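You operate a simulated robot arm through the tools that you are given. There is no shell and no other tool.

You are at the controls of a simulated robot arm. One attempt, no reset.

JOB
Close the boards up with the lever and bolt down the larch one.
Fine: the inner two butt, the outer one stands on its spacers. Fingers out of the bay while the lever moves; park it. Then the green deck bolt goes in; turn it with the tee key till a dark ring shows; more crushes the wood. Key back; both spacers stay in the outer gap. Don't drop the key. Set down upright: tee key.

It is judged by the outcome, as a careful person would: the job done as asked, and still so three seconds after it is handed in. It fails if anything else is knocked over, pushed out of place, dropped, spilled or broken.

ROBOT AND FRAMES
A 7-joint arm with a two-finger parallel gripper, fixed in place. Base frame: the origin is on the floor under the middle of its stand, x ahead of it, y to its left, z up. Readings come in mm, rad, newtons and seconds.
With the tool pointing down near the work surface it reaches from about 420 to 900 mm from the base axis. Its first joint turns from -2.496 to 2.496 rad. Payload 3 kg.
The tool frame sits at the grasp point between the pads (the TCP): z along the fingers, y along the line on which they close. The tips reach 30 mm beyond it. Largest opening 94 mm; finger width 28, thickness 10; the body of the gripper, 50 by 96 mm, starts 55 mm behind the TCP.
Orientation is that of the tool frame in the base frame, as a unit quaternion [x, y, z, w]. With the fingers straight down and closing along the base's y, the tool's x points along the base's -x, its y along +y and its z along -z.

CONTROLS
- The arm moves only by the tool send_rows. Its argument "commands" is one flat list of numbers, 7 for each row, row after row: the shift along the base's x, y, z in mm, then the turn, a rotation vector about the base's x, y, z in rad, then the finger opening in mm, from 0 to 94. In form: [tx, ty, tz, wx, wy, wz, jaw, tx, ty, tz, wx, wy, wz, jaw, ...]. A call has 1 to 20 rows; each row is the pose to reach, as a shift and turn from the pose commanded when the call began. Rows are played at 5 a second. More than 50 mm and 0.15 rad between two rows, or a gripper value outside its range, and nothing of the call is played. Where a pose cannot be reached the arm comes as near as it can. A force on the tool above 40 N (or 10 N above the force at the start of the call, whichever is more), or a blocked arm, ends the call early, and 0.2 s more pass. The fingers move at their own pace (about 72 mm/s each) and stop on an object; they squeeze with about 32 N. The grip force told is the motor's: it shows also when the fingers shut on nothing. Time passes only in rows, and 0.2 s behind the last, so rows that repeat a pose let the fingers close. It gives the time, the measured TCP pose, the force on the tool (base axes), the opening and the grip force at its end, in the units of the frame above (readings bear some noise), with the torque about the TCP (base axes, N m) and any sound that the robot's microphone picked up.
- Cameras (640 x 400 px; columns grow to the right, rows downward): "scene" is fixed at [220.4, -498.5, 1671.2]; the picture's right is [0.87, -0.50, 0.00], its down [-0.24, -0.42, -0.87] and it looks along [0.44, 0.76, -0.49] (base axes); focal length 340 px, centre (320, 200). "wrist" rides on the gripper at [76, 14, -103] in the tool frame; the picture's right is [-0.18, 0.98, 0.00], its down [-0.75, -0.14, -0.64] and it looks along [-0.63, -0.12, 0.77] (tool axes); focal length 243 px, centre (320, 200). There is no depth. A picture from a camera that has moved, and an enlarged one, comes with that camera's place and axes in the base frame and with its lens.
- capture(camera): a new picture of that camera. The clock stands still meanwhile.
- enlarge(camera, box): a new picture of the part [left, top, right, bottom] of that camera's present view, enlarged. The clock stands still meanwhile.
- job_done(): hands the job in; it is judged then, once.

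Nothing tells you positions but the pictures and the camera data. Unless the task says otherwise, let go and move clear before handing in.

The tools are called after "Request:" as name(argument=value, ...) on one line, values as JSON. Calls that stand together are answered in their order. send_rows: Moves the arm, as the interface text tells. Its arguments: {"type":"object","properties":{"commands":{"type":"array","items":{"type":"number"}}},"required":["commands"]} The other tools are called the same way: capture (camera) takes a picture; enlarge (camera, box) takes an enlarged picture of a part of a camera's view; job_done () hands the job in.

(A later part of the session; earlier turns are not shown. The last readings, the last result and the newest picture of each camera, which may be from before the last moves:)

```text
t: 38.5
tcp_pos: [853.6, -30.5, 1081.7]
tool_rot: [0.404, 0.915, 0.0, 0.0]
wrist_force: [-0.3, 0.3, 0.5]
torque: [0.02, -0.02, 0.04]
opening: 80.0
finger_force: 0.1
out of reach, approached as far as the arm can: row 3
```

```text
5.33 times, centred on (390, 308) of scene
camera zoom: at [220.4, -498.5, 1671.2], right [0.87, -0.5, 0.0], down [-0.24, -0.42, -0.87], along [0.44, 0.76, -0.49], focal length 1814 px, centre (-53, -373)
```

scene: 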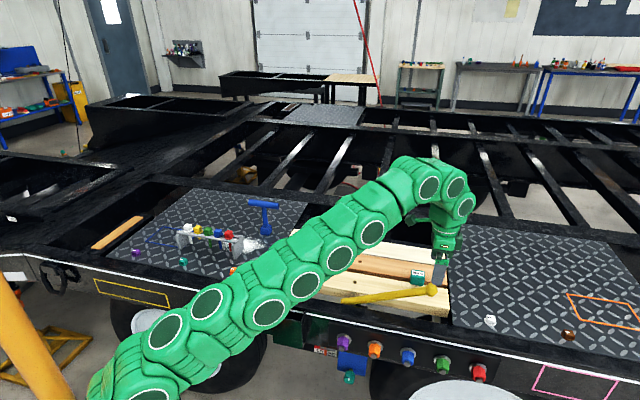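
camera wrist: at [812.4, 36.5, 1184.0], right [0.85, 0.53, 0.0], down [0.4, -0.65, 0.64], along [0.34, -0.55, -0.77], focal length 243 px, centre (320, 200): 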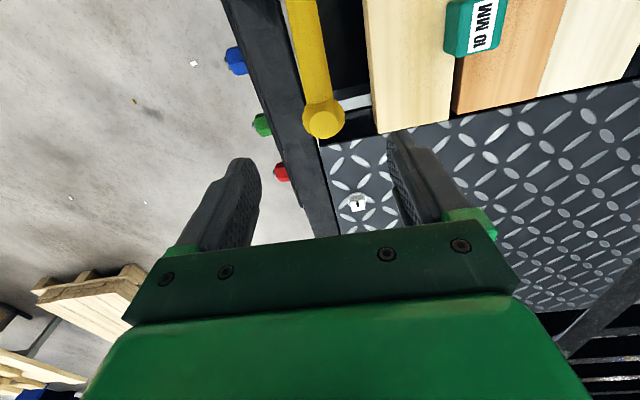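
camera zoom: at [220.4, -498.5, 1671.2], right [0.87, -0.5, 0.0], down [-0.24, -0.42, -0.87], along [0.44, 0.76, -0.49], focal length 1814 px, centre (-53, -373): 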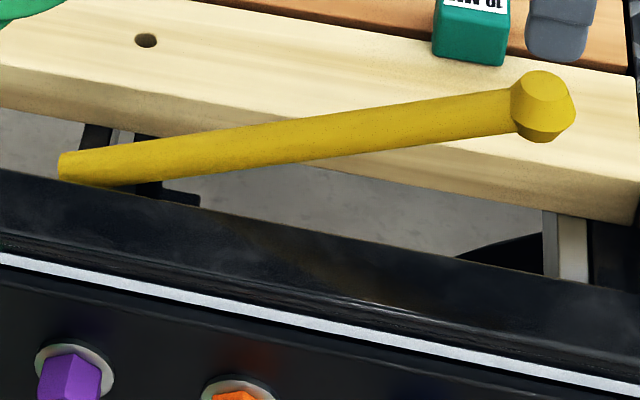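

The lever is back exactly where it started. Now I'll check the boards and spacers closely.

Request:
enlarge(camera="wrist", box=[400, 0, 560, 120])

Request:
enlarge(camera="scene", box=[260, 225, 460, 310])

```text
3.33 times, centred on (480, 60) of wrist
camera zoom: at [812.4, 36.5, 1184.0], right [0.85, 0.53, 0.0], down [0.4, -0.65, 0.64], along [0.34, -0.55, -0.77], focal length 809 px, centre (-213, 667)
```

zoom: 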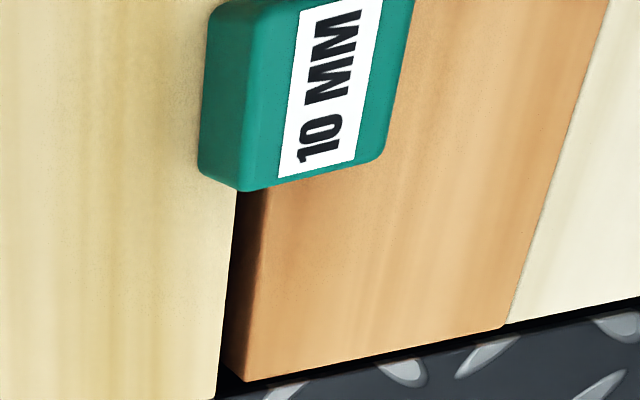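

```text
3.20 times, centred on (360, 268) of scene
camera zoom: at [220.4, -498.5, 1671.2], right [0.87, -0.5, 0.0], down [-0.24, -0.42, -0.87], along [0.44, 0.76, -0.49], focal length 1088 px, centre (192, -16)
```

zoom: 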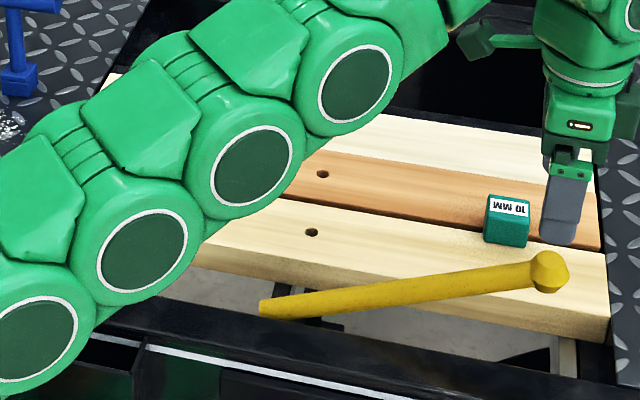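

Boards are right: larch and spruce butt, pine stands off on both 10 mm spacers. Next I'll move over toward the bolt rack (green bolt estimated near (383,613)) at a safe height to look at it.

Request:
send_rows(commands=[-27.5, 37.3, 0, 0, 0, 0, 80, -55, 74.6, 2, 0, 0, 0, 80, -82.5, 111.9, 6, 0, 0, 0, 80, -110, 149.3, 10, 0, 0, 0.01, 80, -137.5, 186.6, 18, 0, 0, 0.02, 80, -165, 223.9, 18, 0, 0, 0.03, 80, -192.5, 261.2, 18, 0, 0, 0.04, 80, -220, 298.5, 18, 0, 0, 0.047, 80, -247.5, 335.9, 18, 0, 0, 0.047, 80, -275, 373.2, 18, 0, 0, 0.047, 80, -302.5, 410.5, 18, 0, 0, 0.047, 80, -330, 447.8, 18, 0, 0, 0.047, 80, -357.5, 485.1, 18, 0, 0, 0.047, 80, -385, 522.4, 18, 0, 0, 0.047, 80, -412.5, 559.8, 18, 0, 0, 0.047, 80, -440, 597, 18, 0, 0, 0.047, 80, -467.6, 634.4, 18, 0, 0, 0.047, 80])

Request:
capture(camera="wrist")

Request:
capture(camera="scene")

```text
t: 42.1
tcp_pos: [387.8, 604.3, 1098.0]
tool_rot: [0.382, 0.924, -0.001, 0.0]
wrist_force: [0.2, -0.9, 0.8]
torque: [0.0, -0.02, 0.0]
opening: 79.8
finger_force: 0.0
```

```text
taken
camera wrist: at [343.8, 669.6, 1200.8], right [0.82, 0.57, 0.0], down [0.43, -0.63, 0.64], along [0.36, -0.53, -0.77], focal length 243 px, centre (320, 200)
```

wrist: 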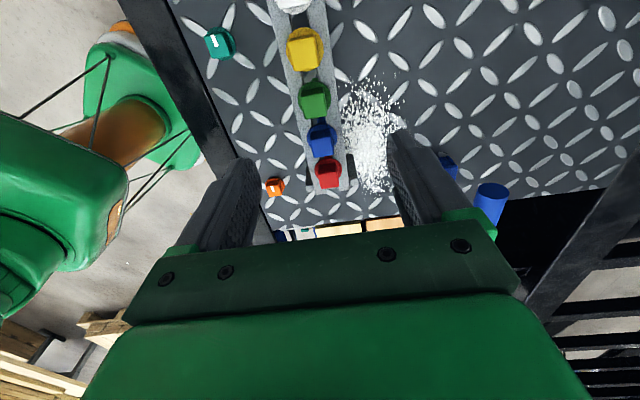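

```text
taken
```

scene: 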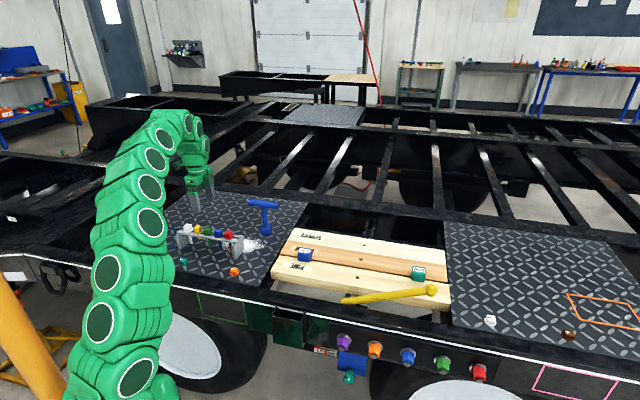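

Request:
enlarge(camera="wrist", box=[250, 0, 410, 200])

Request:
enlarge(camera="scene", box=[165, 190, 285, 275])

Request:
enlarge(camera="scene", box=[185, 215, 235, 255])

Request:
enlarge(camera="scene", box=[240, 190, 290, 250])

```text
2.00 times, centred on (330, 100) of wrist
camera zoom: at [343.8, 669.6, 1200.8], right [0.82, 0.57, 0.0], down [0.43, -0.63, 0.64], along [0.36, -0.53, -0.77], focal length 485 px, centre (300, 400)
```

zoom: 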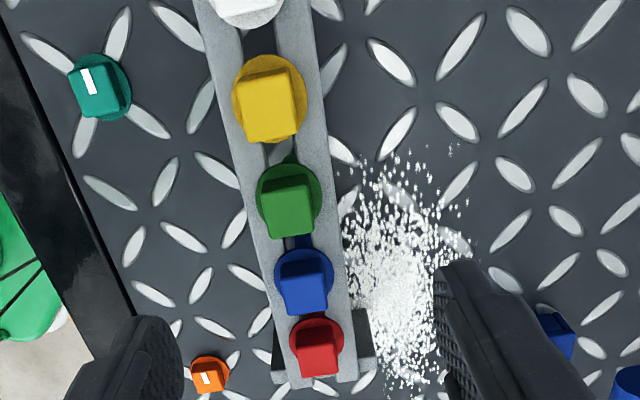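

```text
4.71 times, centred on (225, 232) of scene
camera zoom: at [220.4, -498.5, 1671.2], right [0.87, -0.5, 0.0], down [-0.24, -0.42, -0.87], along [0.44, 0.76, -0.49], focal length 1600 px, centre (767, 47)
```

zoom: 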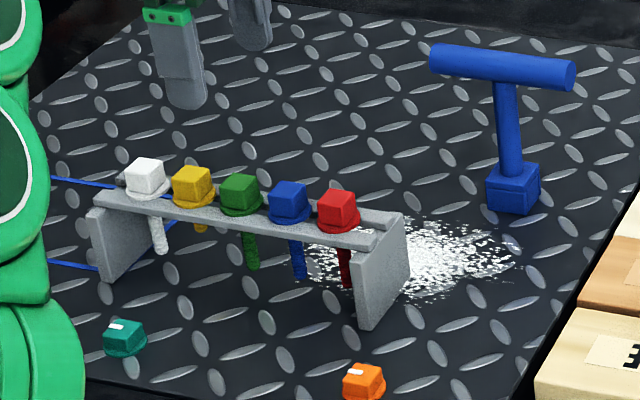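

```text
10.00 times, centred on (210, 235) of scene
camera zoom: at [220.4, -498.5, 1671.2], right [0.87, -0.5, 0.0], down [-0.24, -0.42, -0.87], along [0.44, 0.76, -0.49], focal length 3401 px, centre (1420, -150)
```

zoom: 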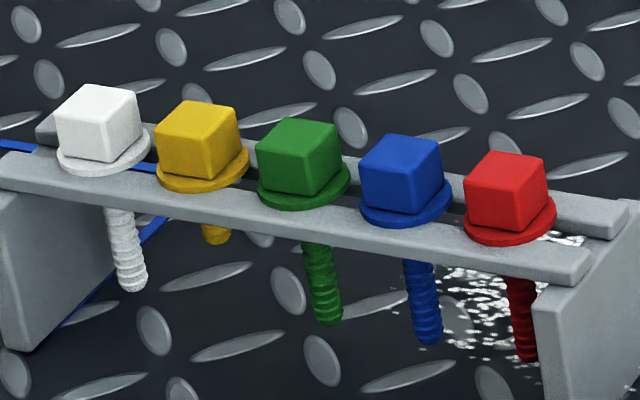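

```text
6.67 times, centred on (265, 220) of scene
camera zoom: at [220.4, -498.5, 1671.2], right [0.87, -0.5, 0.0], down [-0.24, -0.42, -0.87], along [0.44, 0.76, -0.49], focal length 2267 px, centre (687, 67)
```

zoom: 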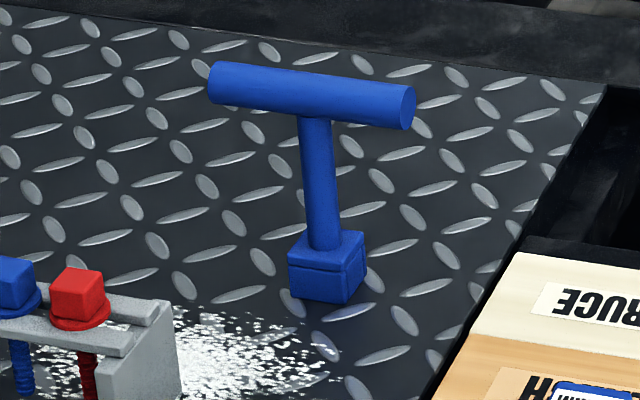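

The bolts hang by their flanges in a slotted rack; the green head top is at about (382,604,972), square ~22 mm, shank ~60 mm. I'll check the head's angle and the rack closely.

Request:
enlarge(camera="wrist", box=[285, 60, 345, 140])

Request:
enlarge(camera="scene", box=[198, 218, 222, 250])

```text
5.00 times, centred on (315, 100) of wrist
camera zoom: at [343.8, 669.6, 1200.8], right [0.82, 0.57, 0.0], down [0.43, -0.63, 0.64], along [0.36, -0.53, -0.77], focal length 1213 px, centre (345, 700)
```

zoom: 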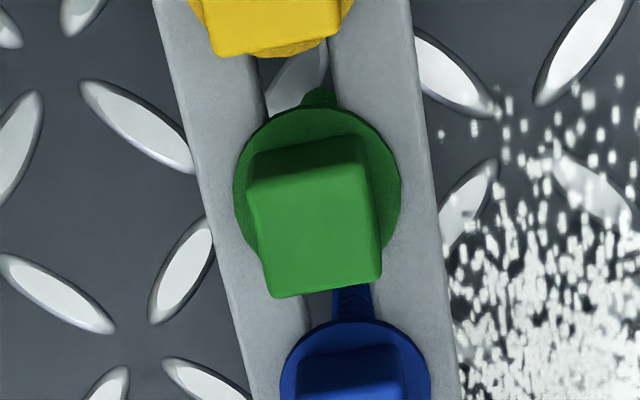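

```text
12.50 times, centred on (210, 234) of scene
camera zoom: at [220.4, -498.5, 1671.2], right [0.87, -0.5, 0.0], down [-0.24, -0.42, -0.87], along [0.44, 0.76, -0.49], focal length 4251 px, centre (1695, -225)
```

zoom: 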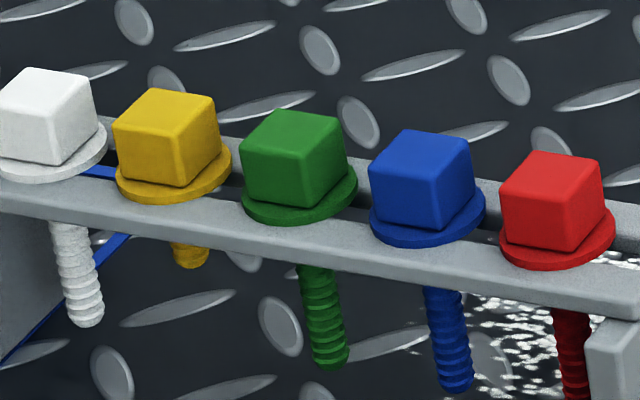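

The green head is aligned with the rack axes within a couple of degrees. I'll descend partway above it with a 50 mm opening and re-check alignment.

Request:
send_rows(commands=[-2, -1, -40, 0, 0, 0, 54, -4, -2, -80, 0, 0, 0, 54, -4, -2, -80, 0, 0, 0, 54])

Request:
enlarge(camera="wrist", box=[220, 80, 420, 230])

Request:
enlarge(camera="scene", box=[165, 190, 285, 275])

```text
t: 42.9
tcp_pos: [383.2, 600.0, 1018.7]
tool_rot: [0.382, 0.924, -0.001, -0.001]
wrist_force: [0.1, -1.0, -0.1]
torque: [-0.01, 0.02, -0.02]
opening: 54.3
finger_force: 0.1
```

```text
2.67 times, centred on (320, 155) of wrist
camera zoom: at [338.5, 665.1, 1120.9], right [0.82, 0.57, 0.0], down [0.43, -0.63, 0.64], along [0.36, -0.53, -0.77], focal length 647 px, centre (320, 320)
```

zoom: 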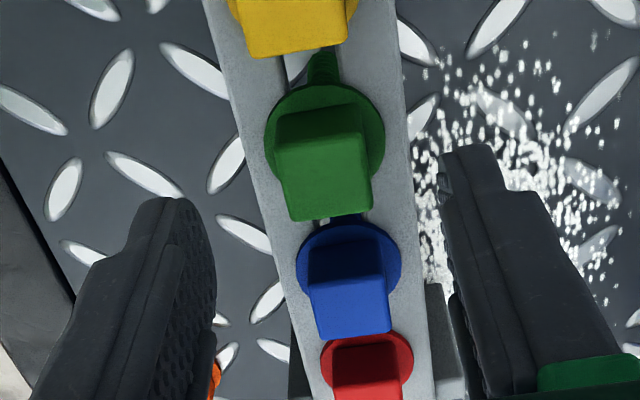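

```text
4.71 times, centred on (225, 232) of scene
camera zoom: at [220.4, -498.5, 1671.2], right [0.87, -0.5, 0.0], down [-0.24, -0.42, -0.87], along [0.44, 0.76, -0.49], focal length 1600 px, centre (767, 47)
```

zoom: 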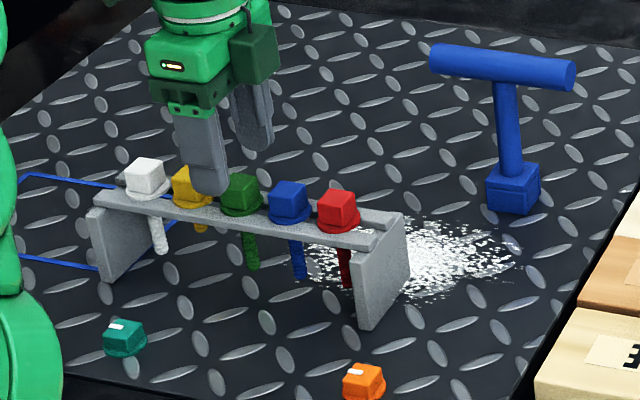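

Head centre confirmed at ≈(383,602), flange top ≈952. I'll descend to TCP z≈987 (tips just above the flange) and close on the head.

Request:
send_rows(commands=[0.5, 0.8, -12, 0, 0, 0, 54, 0.5, 0.8, -24, 0, 0, 0, 54, 0.5, 0.8, -31, 0, 0, 0, 54, 0.5, 0.8, -31, 0, 0, 0, 54])

Request:
enlarge(camera="scene", box=[180, 205, 240, 250])

Request:
enlarge(camera="wrist", box=[220, 80, 420, 230])

```text
t: 43.9
tcp_pos: [381.7, 602.5, 988.0]
tool_rot: [0.381, 0.925, -0.001, 0.0]
wrist_force: [-0.5, 0.0, -0.4]
torque: [-0.04, 0.02, 0.0]
opening: 53.9
finger_force: 0.1
```

```text
8.89 times, centred on (210, 228) of scene
camera zoom: at [220.4, -498.5, 1671.2], right [0.87, -0.5, 0.0], down [-0.24, -0.42, -0.87], along [0.44, 0.76, -0.49], focal length 3023 px, centre (1298, -44)
```

zoom: 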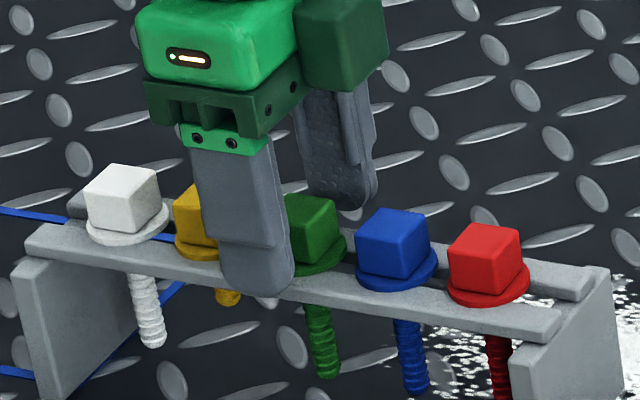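

```text
2.67 times, centred on (320, 155) of wrist
camera zoom: at [338.7, 666.5, 1090.7], right [0.82, 0.57, 0.0], down [0.44, -0.63, 0.64], along [0.36, -0.53, -0.77], focal length 647 px, centre (320, 320)
```

zoom: 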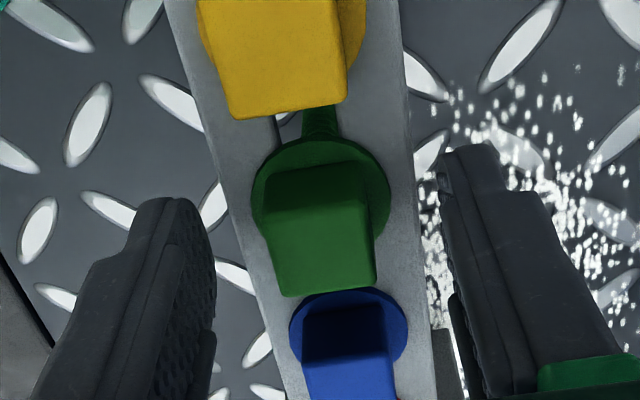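

Request:
send_rows(commands=[0, 0, 0, 0, 0, 0, 40, 0, 0, 0, 0, 0, 0, 28, 0, 0, 0, 0, 0, 0, 15, 0, 0, 0, 0, 0, 0, 15, 0, 0, 0, 0, 0, 0, 15])

Request:
enlarge(camera="scene", box=[180, 205, 240, 250])

Request:
enlarge(camera="wrist", box=[220, 80, 420, 230])

```text
t: 45.1
tcp_pos: [381.7, 601.9, 988.3]
tool_rot: [0.382, 0.924, 0.0, 0.0]
wrist_force: [0.1, 0.4, 0.2]
torque: [0.01, -0.01, -0.04]
opening: 21.1
finger_force: 32.1
```

```text
8.89 times, centred on (210, 228) of scene
camera zoom: at [220.4, -498.5, 1671.2], right [0.87, -0.5, 0.0], down [-0.24, -0.42, -0.87], along [0.44, 0.76, -0.49], focal length 3023 px, centre (1298, -44)
```

zoom: 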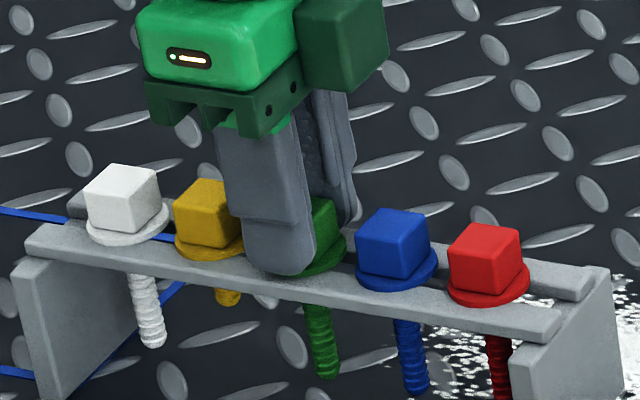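

```text
2.67 times, centred on (320, 155) of wrist
camera zoom: at [338.9, 666.4, 1090.6], right [0.82, 0.57, 0.0], down [0.43, -0.63, 0.64], along [0.36, -0.53, -0.77], focal length 647 px, centre (320, 320)
```

zoom: 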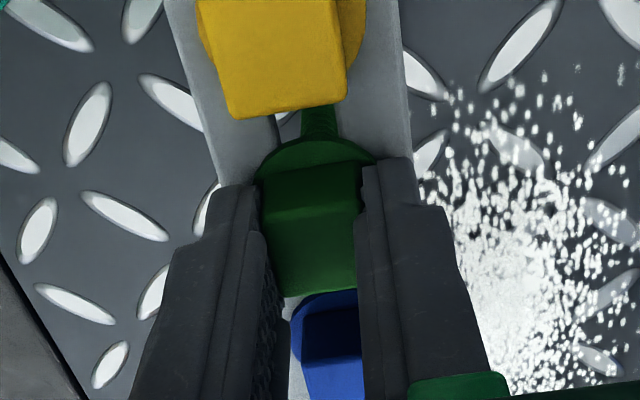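

Gripped at 21 mm with full force. Lifting straight up slowly.

Request:
send_rows(commands=[0, 0, 10, 0, 0, 0, 15, 0, 0, 25, 0, 0, 0, 15, 0, 0, 45, 0, 0, 0, 15, 0, 0, 70, 0, 0, 0, 15, 0, 0, 95, 0, 0, 0, 15, 0, 0, 112, 0, 0, 0, 15])

Request:
enlarge(camera="scene", box=[165, 170, 285, 260])

Request:
enlarge(camera="wrist", box=[220, 80, 420, 230])

```text
t: 46.5
tcp_pos: [382.5, 601.4, 1099.1]
tool_rot: [0.381, 0.924, -0.001, -0.001]
wrist_force: [0.8, 0.4, -0.9]
torque: [0.0, 0.02, -0.01]
opening: 21.3
finger_force: 31.7
```

```text
4.44 times, centred on (225, 215) of scene
camera zoom: at [220.4, -498.5, 1671.2], right [0.87, -0.5, 0.0], down [-0.24, -0.42, -0.87], along [0.44, 0.76, -0.49], focal length 1512 px, centre (742, 133)
```

zoom: 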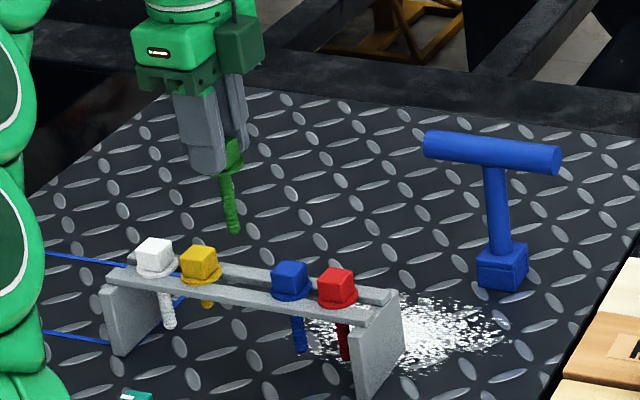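

```text
2.67 times, centred on (320, 155) of wrist
camera zoom: at [337.8, 666.7, 1202.7], right [0.82, 0.57, 0.0], down [0.44, -0.63, 0.64], along [0.36, -0.53, -0.77], focal length 647 px, centre (320, 320)
```

zoom: 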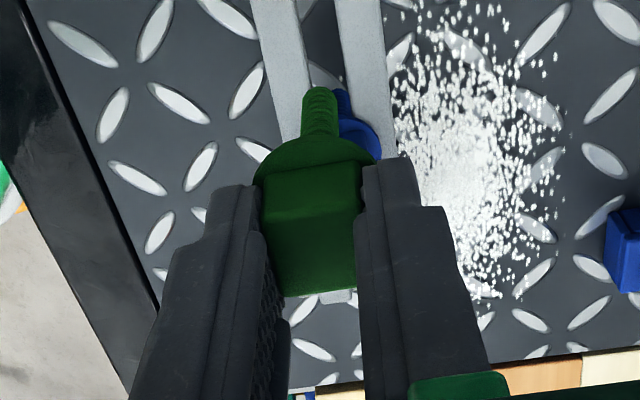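

The green bolt is out and hanging straight. I'll carry it toward the larch hole (≈(834,270)), keeping its tip well above the spacers, stopping a bit short to look.

Request:
send_rows(commands=[38, -28, 0, 0, 0, 0, 15, 76, -56, -3, 0, 0, 0, 15, 114, -84, -6, 0, 0, 0, 15, 152, -112, -10, 0, 0, 0, 15, 190, -140, -14, 0, 0, 0, 15, 228, -168, -18, 0, 0, 0, 15, 266, -195, -22, 0, 0, 0, 15, 304, -223, -26, 0, 0, 0, 15, 342, -251, -30, 0, 0, 0, 15, 380, -279, -36, 0, 0, 0, 15, 418, -307, -42, 0, 0, 0, 15])

Request:
capture(camera="wrist")

Request:
capture(camera="scene")

```text
t: 48.9
tcp_pos: [801.8, 295.7, 1058.3]
tool_rot: [0.382, 0.924, -0.001, 0.0]
wrist_force: [0.3, -0.2, 0.5]
torque: [0.0, 0.01, 0.0]
opening: 21.3
finger_force: 32.0
```

```text
taken
camera wrist: at [757.0, 359.2, 1161.4], right [0.82, 0.57, 0.0], down [0.43, -0.63, 0.64], along [0.36, -0.53, -0.77], focal length 243 px, centre (320, 200)
```

wrist: 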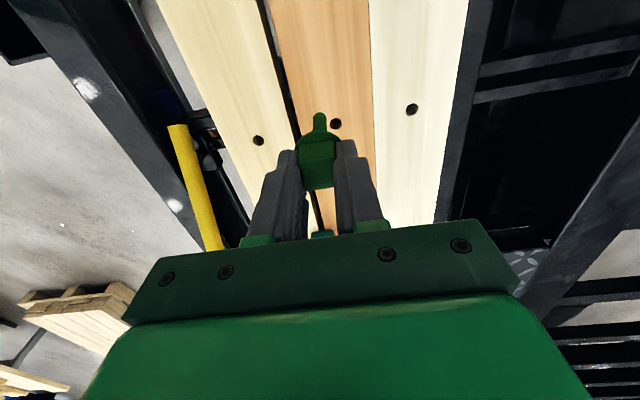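

```text
taken
```

scene: 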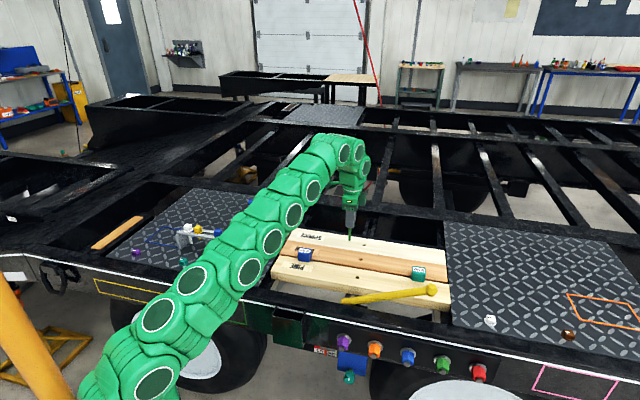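

Request:
enlarge(camera="wrist", box=[240, 60, 440, 200])

Request:
enlarge(camera="scene", box=[300, 190, 420, 290])

```text
2.86 times, centred on (340, 130) of wrist
camera zoom: at [757.0, 359.2, 1161.4], right [0.82, 0.57, 0.0], down [0.43, -0.63, 0.64], along [0.36, -0.53, -0.77], focal length 693 px, centre (263, 400)
```

zoom: 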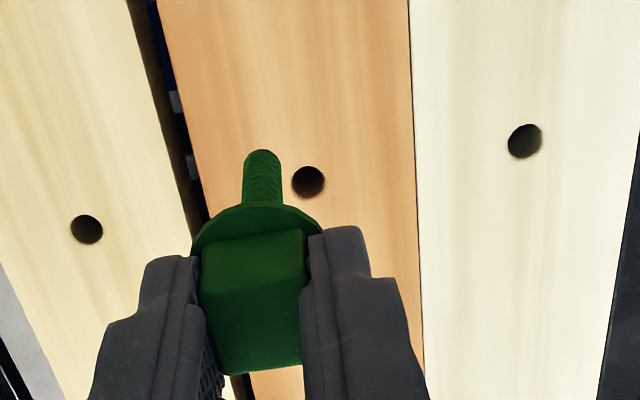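

```text
4.00 times, centred on (360, 240) of scene
camera zoom: at [220.4, -498.5, 1671.2], right [0.87, -0.5, 0.0], down [-0.24, -0.42, -0.87], along [0.44, 0.76, -0.49], focal length 1360 px, centre (160, 40)
```

zoom: 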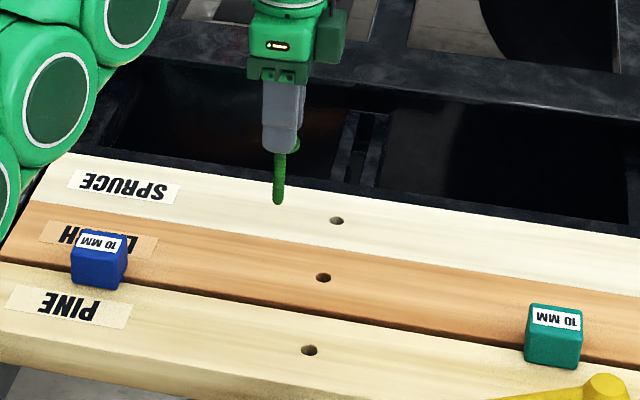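

Larch hole triangulates to ≈(837.5,273.3,878). I'll bring the bolt tip above it, about 20 mm over the board, and check alignment from both cameras.

Request:
send_rows(commands=[18, -10, -5, 0, 0, 0, 15, 36.8, -20.8, -12, 0, 0, 0, 15, 36.8, -20.8, -35, 0, 0, 0, 15, 36.8, -20.8, -60, 0, 0, 0, 15, 36.8, -20.8, -60, 0, 0, 0, 15])

Request:
enlarge(camera="wrist", box=[270, 60, 390, 160])

Request:
enlarge(camera="scene", box=[335, 220, 395, 270])

```text
t: 50.1
tcp_pos: [836.1, 275.1, 999.4]
tool_rot: [0.382, 0.924, 0.0, -0.001]
wrist_force: [-0.1, 0.7, -1.1]
torque: [0.02, 0.03, 0.01]
opening: 21.1
finger_force: 31.5
out of reach, approached as far as the arm can: row 2
```

```text
4.00 times, centred on (330, 110) of wrist
camera zoom: at [792.6, 338.8, 1101.0], right [0.82, 0.57, 0.0], down [0.44, -0.63, 0.64], along [0.36, -0.53, -0.77], focal length 970 px, centre (280, 560)
```

zoom: 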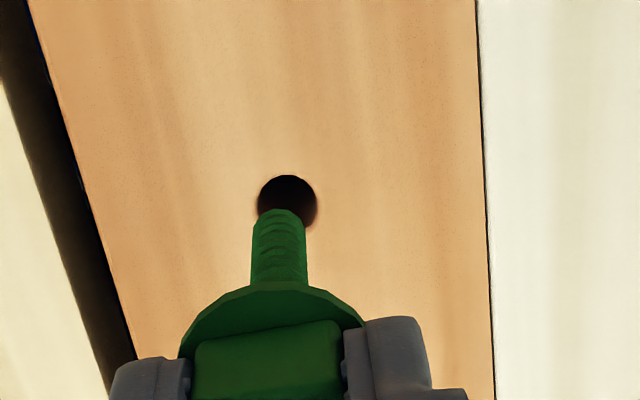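

```text
8.00 times, centred on (365, 245) of scene
camera zoom: at [220.4, -498.5, 1671.2], right [0.87, -0.5, 0.0], down [-0.24, -0.42, -0.87], along [0.44, 0.76, -0.49], focal length 2721 px, centre (-40, -160)
```

zoom: 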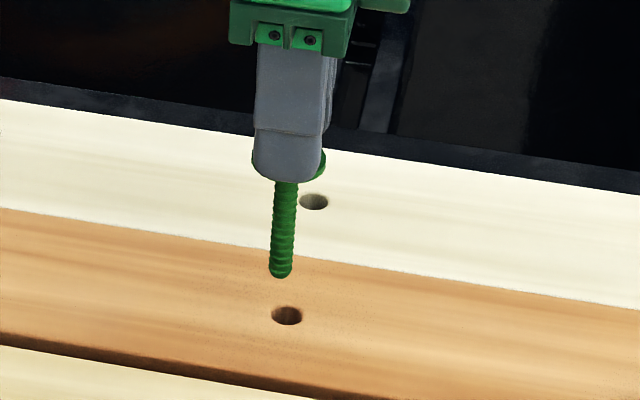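

The tip needs about +3.5,-2.6 mm. I'll apply that, lower a bit, and re-check before inserting.

Request:
send_rows(commands=[3.5, -2.6, 0, 0, 0, 0, 15, 3.5, -2.6, -10, 0, 0, 0, 15, 3.5, -2.6, -16, 0, 0, 0, 15, 3.5, -2.6, -16, 0, 0, 0, 15])

Request:
enlarge(camera="wrist", box=[280, 70, 370, 140])

Request:
enlarge(camera="scene", box=[345, 230, 385, 265])

```text
t: 51.1
tcp_pos: [841.0, 273.5, 981.5]
tool_rot: [0.382, 0.924, 0.001, 0.001]
wrist_force: [-0.7, 0.3, -1.4]
torque: [0.04, 0.01, 0.0]
opening: 21.1
finger_force: 32.3
```

```text
5.71 times, centred on (325, 105) of wrist
camera zoom: at [796.1, 337.4, 1084.7], right [0.82, 0.57, 0.0], down [0.43, -0.63, 0.64], along [0.36, -0.53, -0.77], focal length 1386 px, centre (291, 743)
```

zoom: 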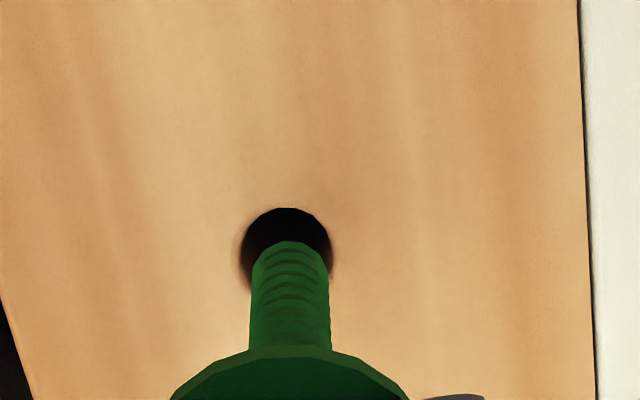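

```text
11.43 times, centred on (365, 248) of scene
camera zoom: at [220.4, -498.5, 1671.2], right [0.87, -0.5, 0.0], down [-0.24, -0.42, -0.87], along [0.44, 0.76, -0.49], focal length 3887 px, centre (-194, -343)
```

zoom: 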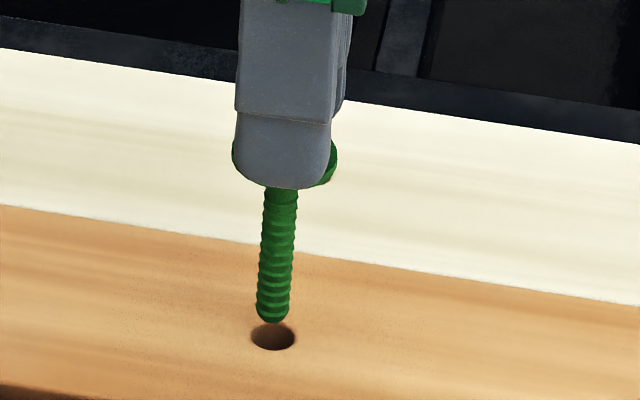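

Tip and hole appear aligned within about 1 mm in both views. I'll lower slowly and watch the vertical force.

Request:
send_rows(commands=[-0.3, 0, -4, 0, 0, 0, 15, -0.3, 0, -8, 0, 0, 0, 15, -0.3, 0, -12, 0, 0, 0, 15, -0.3, 0, -16, 0, 0, 0, 15, -0.3, 0, -16, 0, 0, 0, 15])

Request:
enlarge(camera="wrist", box=[280, 70, 370, 140])

Request:
enlarge(camera="scene", box=[345, 230, 385, 265])

```text
t: 52.3
tcp_pos: [840.7, 271.6, 966.4]
tool_rot: [0.381, 0.924, -0.001, 0.0]
wrist_force: [0.5, -1.0, -1.3]
torque: [0.0, -0.02, 0.0]
opening: 21.0
finger_force: 31.8
```

```text
5.71 times, centred on (325, 105) of wrist
camera zoom: at [796.0, 337.1, 1068.3], right [0.82, 0.57, 0.0], down [0.43, -0.63, 0.64], along [0.36, -0.53, -0.77], focal length 1386 px, centre (291, 743)
```

zoom: 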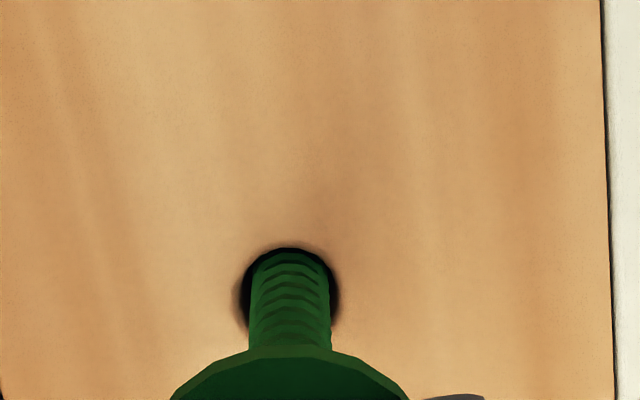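

```text
11.43 times, centred on (365, 248) of scene
camera zoom: at [220.4, -498.5, 1671.2], right [0.87, -0.5, 0.0], down [-0.24, -0.42, -0.87], along [0.44, 0.76, -0.49], focal length 3887 px, centre (-194, -343)
```

zoom: 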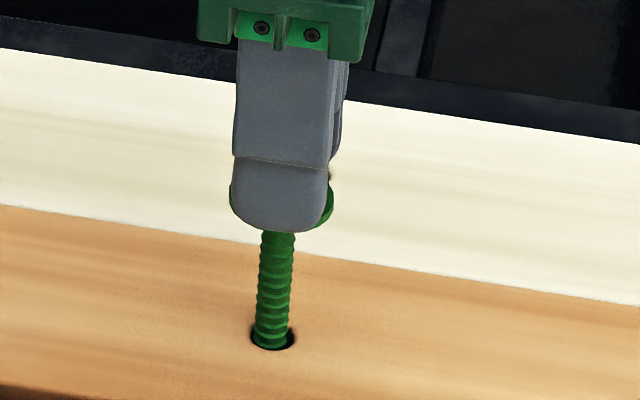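

The tip is in the hole with no contact force. Continuing down in small steps, checking force.

Request:
send_rows(commands=[0, 0, -4, 0, 0, 0, 15, 0, 0, -8, 0, 0, 0, 15, 0, 0, -12, 0, 0, 0, 15, 0, 0, -16, 0, 0, 0, 15, 0, 0, -16, 0, 0, 0, 15])

Request:
enlarge(camera="wrist", box=[280, 90, 370, 160])

Request:
enlarge(camera="scene", box=[345, 230, 385, 265])

```text
t: 53.5
tcp_pos: [841.3, 272.1, 949.1]
tool_rot: [0.382, 0.924, -0.001, 0.0]
wrist_force: [-0.3, 0.1, -1.0]
torque: [0.02, -0.01, 0.01]
opening: 21.3
finger_force: 31.6
```

```text
5.71 times, centred on (325, 125) of wrist
camera zoom: at [797.3, 336.6, 1051.7], right [0.82, 0.57, 0.0], down [0.43, -0.63, 0.64], along [0.36, -0.53, -0.77], focal length 1386 px, centre (291, 629)
```

zoom: 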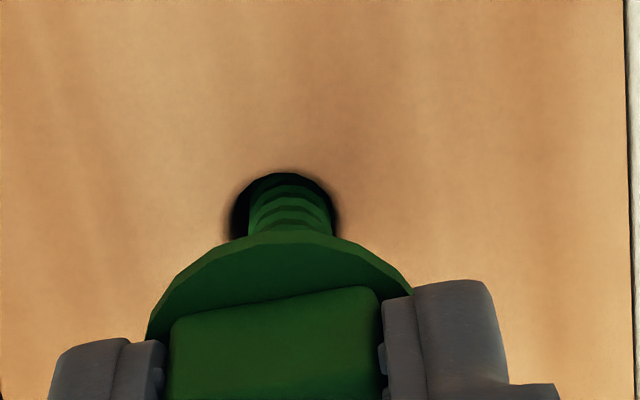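

```text
11.43 times, centred on (365, 248) of scene
camera zoom: at [220.4, -498.5, 1671.2], right [0.87, -0.5, 0.0], down [-0.24, -0.42, -0.87], along [0.44, 0.76, -0.49], focal length 3887 px, centre (-194, -343)
```

zoom: 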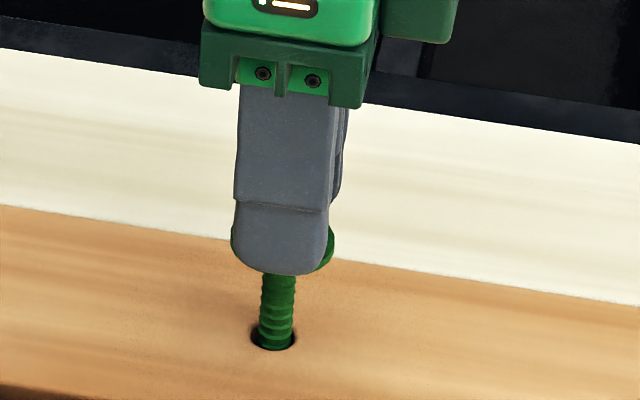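

Request:
send_rows(commands=[-0.3, -0.2, -4, 0, 0, 0, 15, -0.3, -0.2, -8, 0, 0, 0, 15, -0.3, -0.2, -11, 0, 0, 0, 15, -0.3, -0.2, -14, 0, 0, 0, 15, -0.3, -0.2, -14, 0, 0, 0, 15])

Request:
enlarge(camera="scene", box=[345, 230, 385, 265])

```text
t: 54.7
tcp_pos: [839.5, 272.1, 935.1]
tool_rot: [0.381, 0.924, 0.0, 0.001]
wrist_force: [0.1, -0.5, -2.1]
torque: [0.03, -0.01, 0.02]
opening: 21.0
finger_force: 31.5
```

```text
11.43 times, centred on (365, 248) of scene
camera zoom: at [220.4, -498.5, 1671.2], right [0.87, -0.5, 0.0], down [-0.24, -0.42, -0.87], along [0.44, 0.76, -0.49], focal length 3887 px, centre (-194, -343)
```

zoom: 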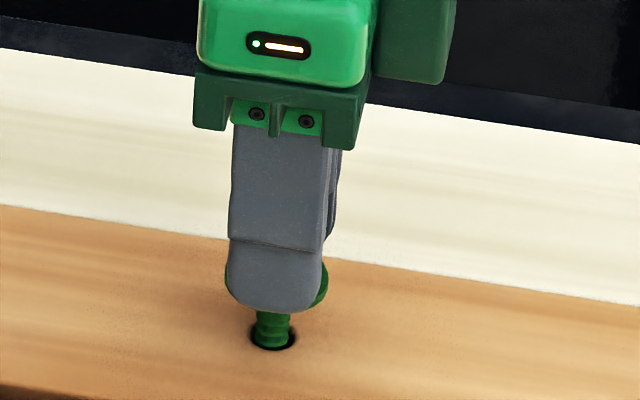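

Request:
send_rows(commands=[0, 0, -2, 0, 0, 0, 15, 0, 0, -4, 0, 0, 0, 15, 0, 0, -6, 0, 0, 0, 15, 0, 0, -6, 0, 0, 0, 15])

Request:
enlarge(camera="scene", box=[345, 230, 385, 265])

Request:
enlarge(camera="wrist", box=[270, 90, 380, 190])

```text
t: 55.7
tcp_pos: [841.4, 272.7, 929.7]
tool_rot: [0.381, 0.924, -0.001, 0.0]
wrist_force: [0.8, 0.2, -2.0]
torque: [0.0, -0.05, 0.03]
opening: 21.2
finger_force: 32.5
```

```text
11.43 times, centred on (365, 248) of scene
camera zoom: at [220.4, -498.5, 1671.2], right [0.87, -0.5, 0.0], down [-0.24, -0.42, -0.87], along [0.44, 0.76, -0.49], focal length 3887 px, centre (-194, -343)
```

zoom: 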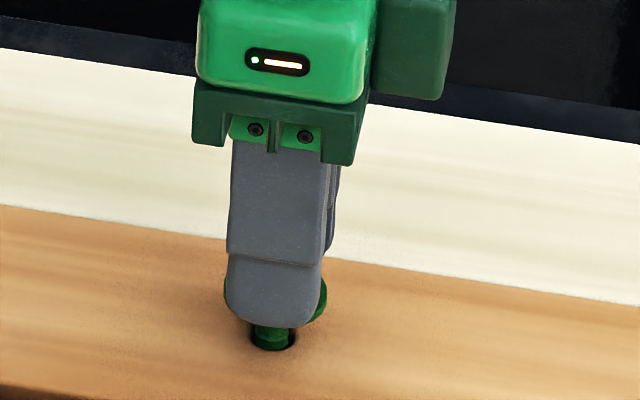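

```text
4.00 times, centred on (325, 140) of wrist
camera zoom: at [795.7, 336.4, 1031.8], right [0.82, 0.57, 0.0], down [0.43, -0.63, 0.64], along [0.36, -0.53, -0.77], focal length 970 px, centre (300, 440)
```

zoom: 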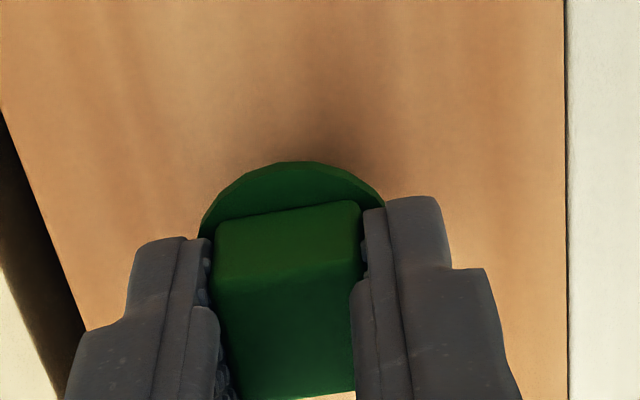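

Request:
send_rows(commands=[0, 0, -2, 0, 0, 0, 15, 0, 0, -4, 0, 0, 0, 15, 0, 0, -4, 0, 0, 0, 15])

Request:
send_rows(commands=[0, 0, -2, 0, 0, 0, 15, 0, 0, -4, 0, 0, 0, 15, 0, 0, -4, 0, 0, 0, 15])

Request:
enlarge(camera="scene", box=[345, 230, 385, 265])

```text
t: 56.5
tcp_pos: [840.8, 271.0, 926.3]
tool_rot: [0.382, 0.924, -0.001, 0.0]
wrist_force: [0.6, -0.7, -2.1]
torque: [0.03, -0.02, 0.0]
opening: 21.3
finger_force: 32.3
```

```text
t: 57.3
tcp_pos: [839.7, 271.0, 921.5]
tool_rot: [0.382, 0.924, -0.001, 0.0]
wrist_force: [-0.5, 0.3, -0.9]
torque: [0.0, -0.03, 0.02]
opening: 21.1
finger_force: 32.2
```

```text
11.43 times, centred on (365, 248) of scene
camera zoom: at [220.4, -498.5, 1671.2], right [0.87, -0.5, 0.0], down [-0.24, -0.42, -0.87], along [0.44, 0.76, -0.49], focal length 3887 px, centre (-194, -343)
```

zoom: 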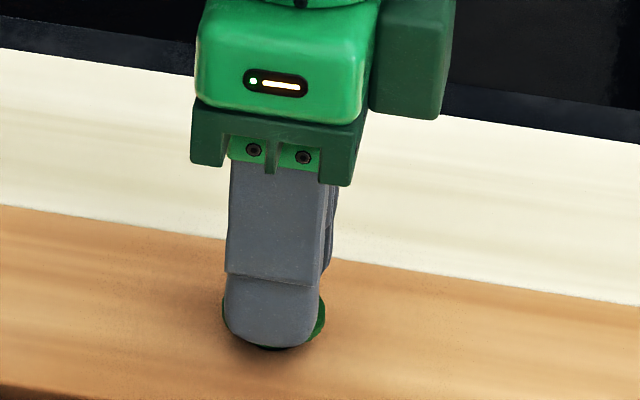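

Request:
send_rows(commands=[0, 0, -1.5, 0, 0, 0, 15, 0, 0, -3, 0, 0, 0, 15, 0, 0, -3, 0, 0, 0, 15])

Request:
enlarge(camera="scene", box=[345, 230, 385, 265])

Request:
enlarge(camera="wrist", box=[270, 90, 380, 190])

```text
t: 58.1
tcp_pos: [840.0, 271.4, 918.5]
tool_rot: [0.382, 0.924, -0.001, 0.0]
wrist_force: [1.0, -0.1, -1.1]
torque: [0.0, -0.03, 0.02]
opening: 21.3
finger_force: 31.9
```

```text
11.43 times, centred on (365, 248) of scene
camera zoom: at [220.4, -498.5, 1671.2], right [0.87, -0.5, 0.0], down [-0.24, -0.42, -0.87], along [0.44, 0.76, -0.49], focal length 3887 px, centre (-194, -343)
```

zoom: 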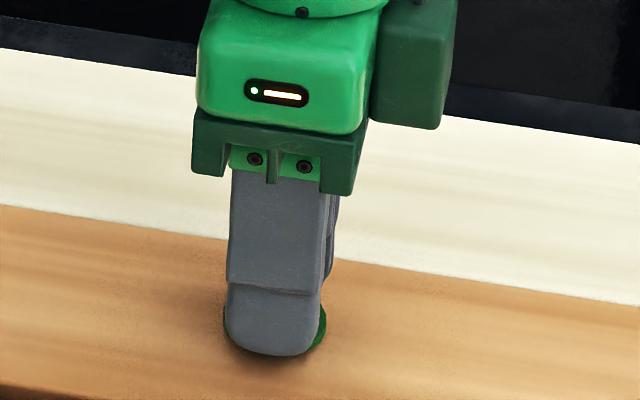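

```text
4.00 times, centred on (325, 140) of wrist
camera zoom: at [795.9, 335.9, 1021.0], right [0.82, 0.57, 0.0], down [0.43, -0.63, 0.64], along [0.36, -0.53, -0.77], focal length 970 px, centre (300, 440)
```

zoom: 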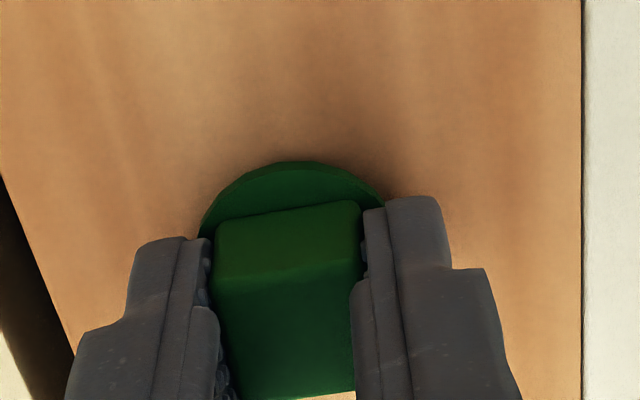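

Request:
send_rows(commands=[0, 0, -1, 0, 0, 0, 15, 0, 0, -2, 0, 0, 0, 15, 0, 0, -2, 0, 0, 0, 15])

Request:
enlarge(camera="wrist", box=[270, 90, 380, 190])

```text
t: 58.9
tcp_pos: [840.0, 271.1, 916.3]
tool_rot: [0.381, 0.924, -0.001, 0.0]
wrist_force: [0.4, -0.4, -1.3]
torque: [0.0, 0.03, -0.01]
opening: 21.2
finger_force: 31.8
```

```text
4.00 times, centred on (325, 140) of wrist
camera zoom: at [796.2, 336.5, 1019.1], right [0.82, 0.57, 0.0], down [0.43, -0.63, 0.64], along [0.36, -0.53, -0.77], focal length 970 px, centre (300, 440)
```

zoom: 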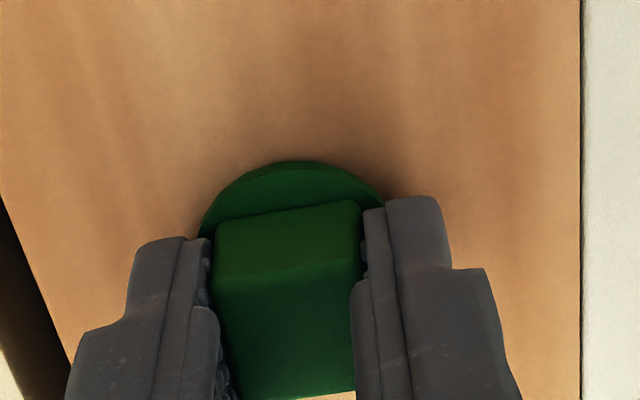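

Request:
send_rows(commands=[0, 0, -1, 0, 0, 0, 15, 0, 0, -2, 0, 0, 0, 15, 0, 0, -2, 0, 0, 0, 15])

Request:
send_rows(commands=[0, 0, -1, 0, 0, 0, 15, 0, 0, -2, 0, 0, 0, 15, 0, 0, -2, 0, 0, 0, 15])

Request:
enlarge(camera="scene", box=[345, 230, 385, 265])

```text
t: 59.7
tcp_pos: [840.9, 273.4, 914.3]
tool_rot: [0.382, 0.924, -0.001, 0.0]
wrist_force: [0.5, -0.3, -0.7]
torque: [-0.02, 0.01, -0.01]
opening: 21.3
finger_force: 31.8
```

```text
t: 60.5
tcp_pos: [840.0, 271.7, 913.4]
tool_rot: [0.383, 0.924, 0.001, 0.0]
wrist_force: [-1.8, -1.6, 7.1]
torque: [-0.04, -0.05, 0.0]
opening: 21.4
finger_force: 31.6
```

```text
11.43 times, centred on (365, 248) of scene
camera zoom: at [220.4, -498.5, 1671.2], right [0.87, -0.5, 0.0], down [-0.24, -0.42, -0.87], along [0.44, 0.76, -0.49], focal length 3887 px, centre (-194, -343)
```

zoom: 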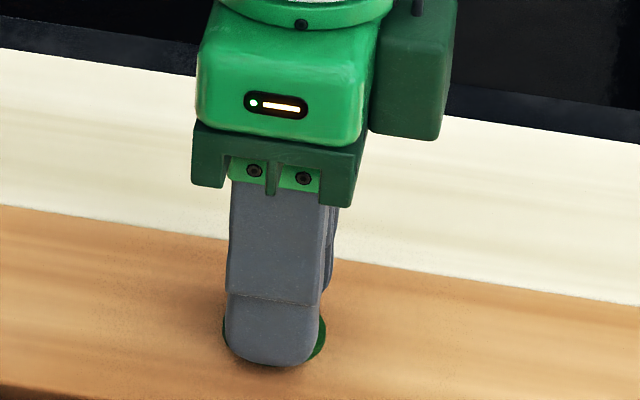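

Contact at last (7 N): the bolt has reached its seat or thread start. I'll release it and rise straight up to look.

Request:
send_rows(commands=[0, 0, 1, 0, 0, 0, 15, 0, 0, 1, 0, 0, 0, 30, 0, 0, 1, 0, 0, 0, 44, 0, 0, 1, 0, 0, 0, 44])

Request:
send_rows(commands=[0, 0, 15, 0, 0, 0, 44, 0, 0, 35, 0, 0, 0, 44, 0, 0, 70, 0, 0, 0, 44])

Request:
enlarge(camera="scene", box=[345, 230, 385, 265])

Request:
enlarge(camera="wrist", box=[260, 60, 400, 180])

```text
t: 61.5
tcp_pos: [840.4, 271.6, 913.6]
tool_rot: [0.382, 0.924, -0.001, -0.001]
wrist_force: [0.1, -0.4, -0.1]
torque: [-0.03, 0.02, 0.02]
opening: 44.0
finger_force: 0.1
```

```text
t: 62.3
tcp_pos: [840.6, 271.8, 983.6]
tool_rot: [0.382, 0.924, -0.001, 0.001]
wrist_force: [0.0, -0.4, 0.9]
torque: [0.05, -0.05, 0.02]
opening: 44.1
finger_force: 0.0
```

```text
11.43 times, centred on (365, 248) of scene
camera zoom: at [220.4, -498.5, 1671.2], right [0.87, -0.5, 0.0], down [-0.24, -0.42, -0.87], along [0.44, 0.76, -0.49], focal length 3887 px, centre (-194, -343)
```

zoom: 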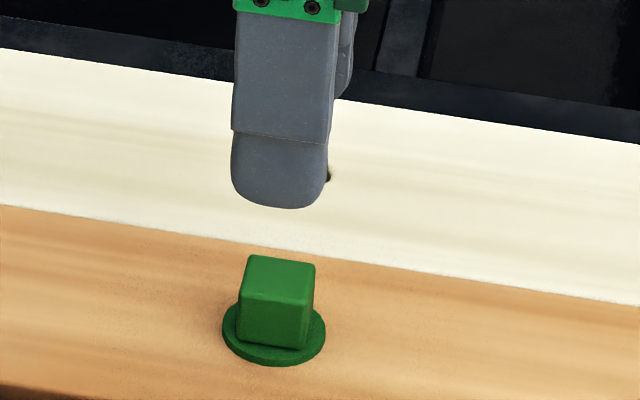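

```text
3.33 times, centred on (330, 120) of wrist
camera zoom: at [796.1, 336.4, 1086.2], right [0.82, 0.57, 0.0], down [0.43, -0.63, 0.64], along [0.36, -0.53, -0.77], focal length 809 px, centre (287, 467)
```

zoom: 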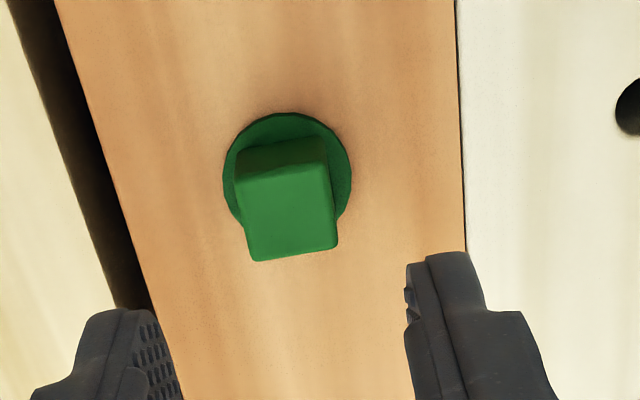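

The bolt stands in the larch hole. I'll zoom in to check whether it is upright and how high the flange sits.

Request:
enlarge(camera="scene", box=[354, 246, 378, 264])

Request:
enlarge(camera="wrist", box=[290, 70, 360, 150])

```text
16.00 times, centred on (366, 255) of scene
camera zoom: at [220.4, -498.5, 1671.2], right [0.87, -0.5, 0.0], down [-0.24, -0.42, -0.87], along [0.44, 0.76, -0.49], focal length 5442 px, centre (-416, -680)
```

zoom: 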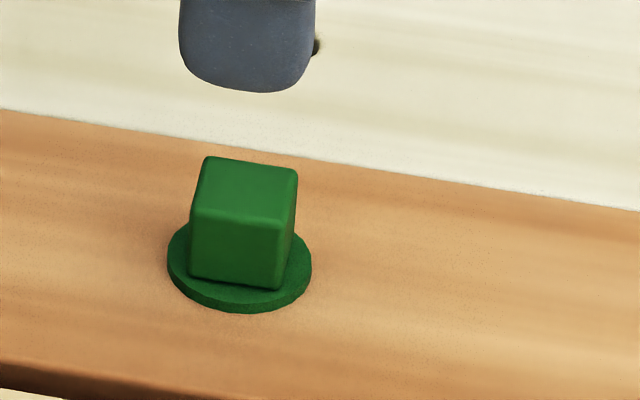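

```text
5.00 times, centred on (325, 110) of wrist
camera zoom: at [796.1, 336.4, 1086.2], right [0.82, 0.57, 0.0], down [0.43, -0.63, 0.64], along [0.36, -0.53, -0.77], focal length 1213 px, centre (295, 650)
```

zoom: 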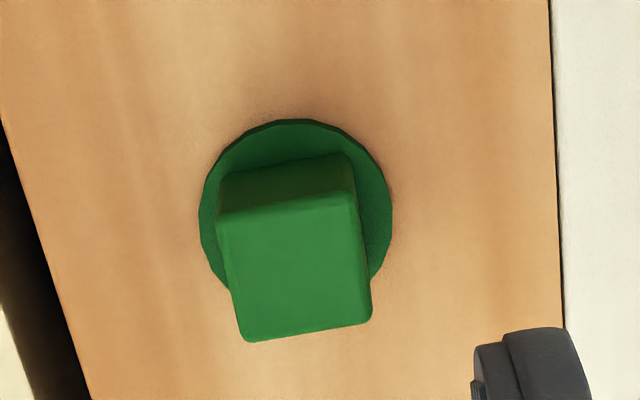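

Bolt is seated upright enough. The key will need height at this far radius, so I'll test how high the arm can reach here.

Request:
send_rows(commands=[0, 0, 16, 0, 0, 0, 44, 0, 0, 26, 0, 0, 0, 44, 0, 0, 32, 0, 0, 0, 44, 0, 0, 36, 0, 0, 0, 44, 0, 0, 40, 0, 0, 0, 44, 0, 0, 44, 0, 0, 0, 44, 0, 0, 48, 0, 0, 0, 44, 0, 0, 52, 0, 0, 0, 44])

```text
t: 64.1
tcp_pos: [832.4, 270.2, 1030.1]
tool_rot: [0.382, 0.924, 0.0, 0.001]
wrist_force: [0.0, -0.2, -0.8]
torque: [-0.02, -0.02, 0.02]
opening: 43.8
finger_force: 0.1
out of reach, approached as far as the arm can: row 4, 5, 6, 7, 8
```

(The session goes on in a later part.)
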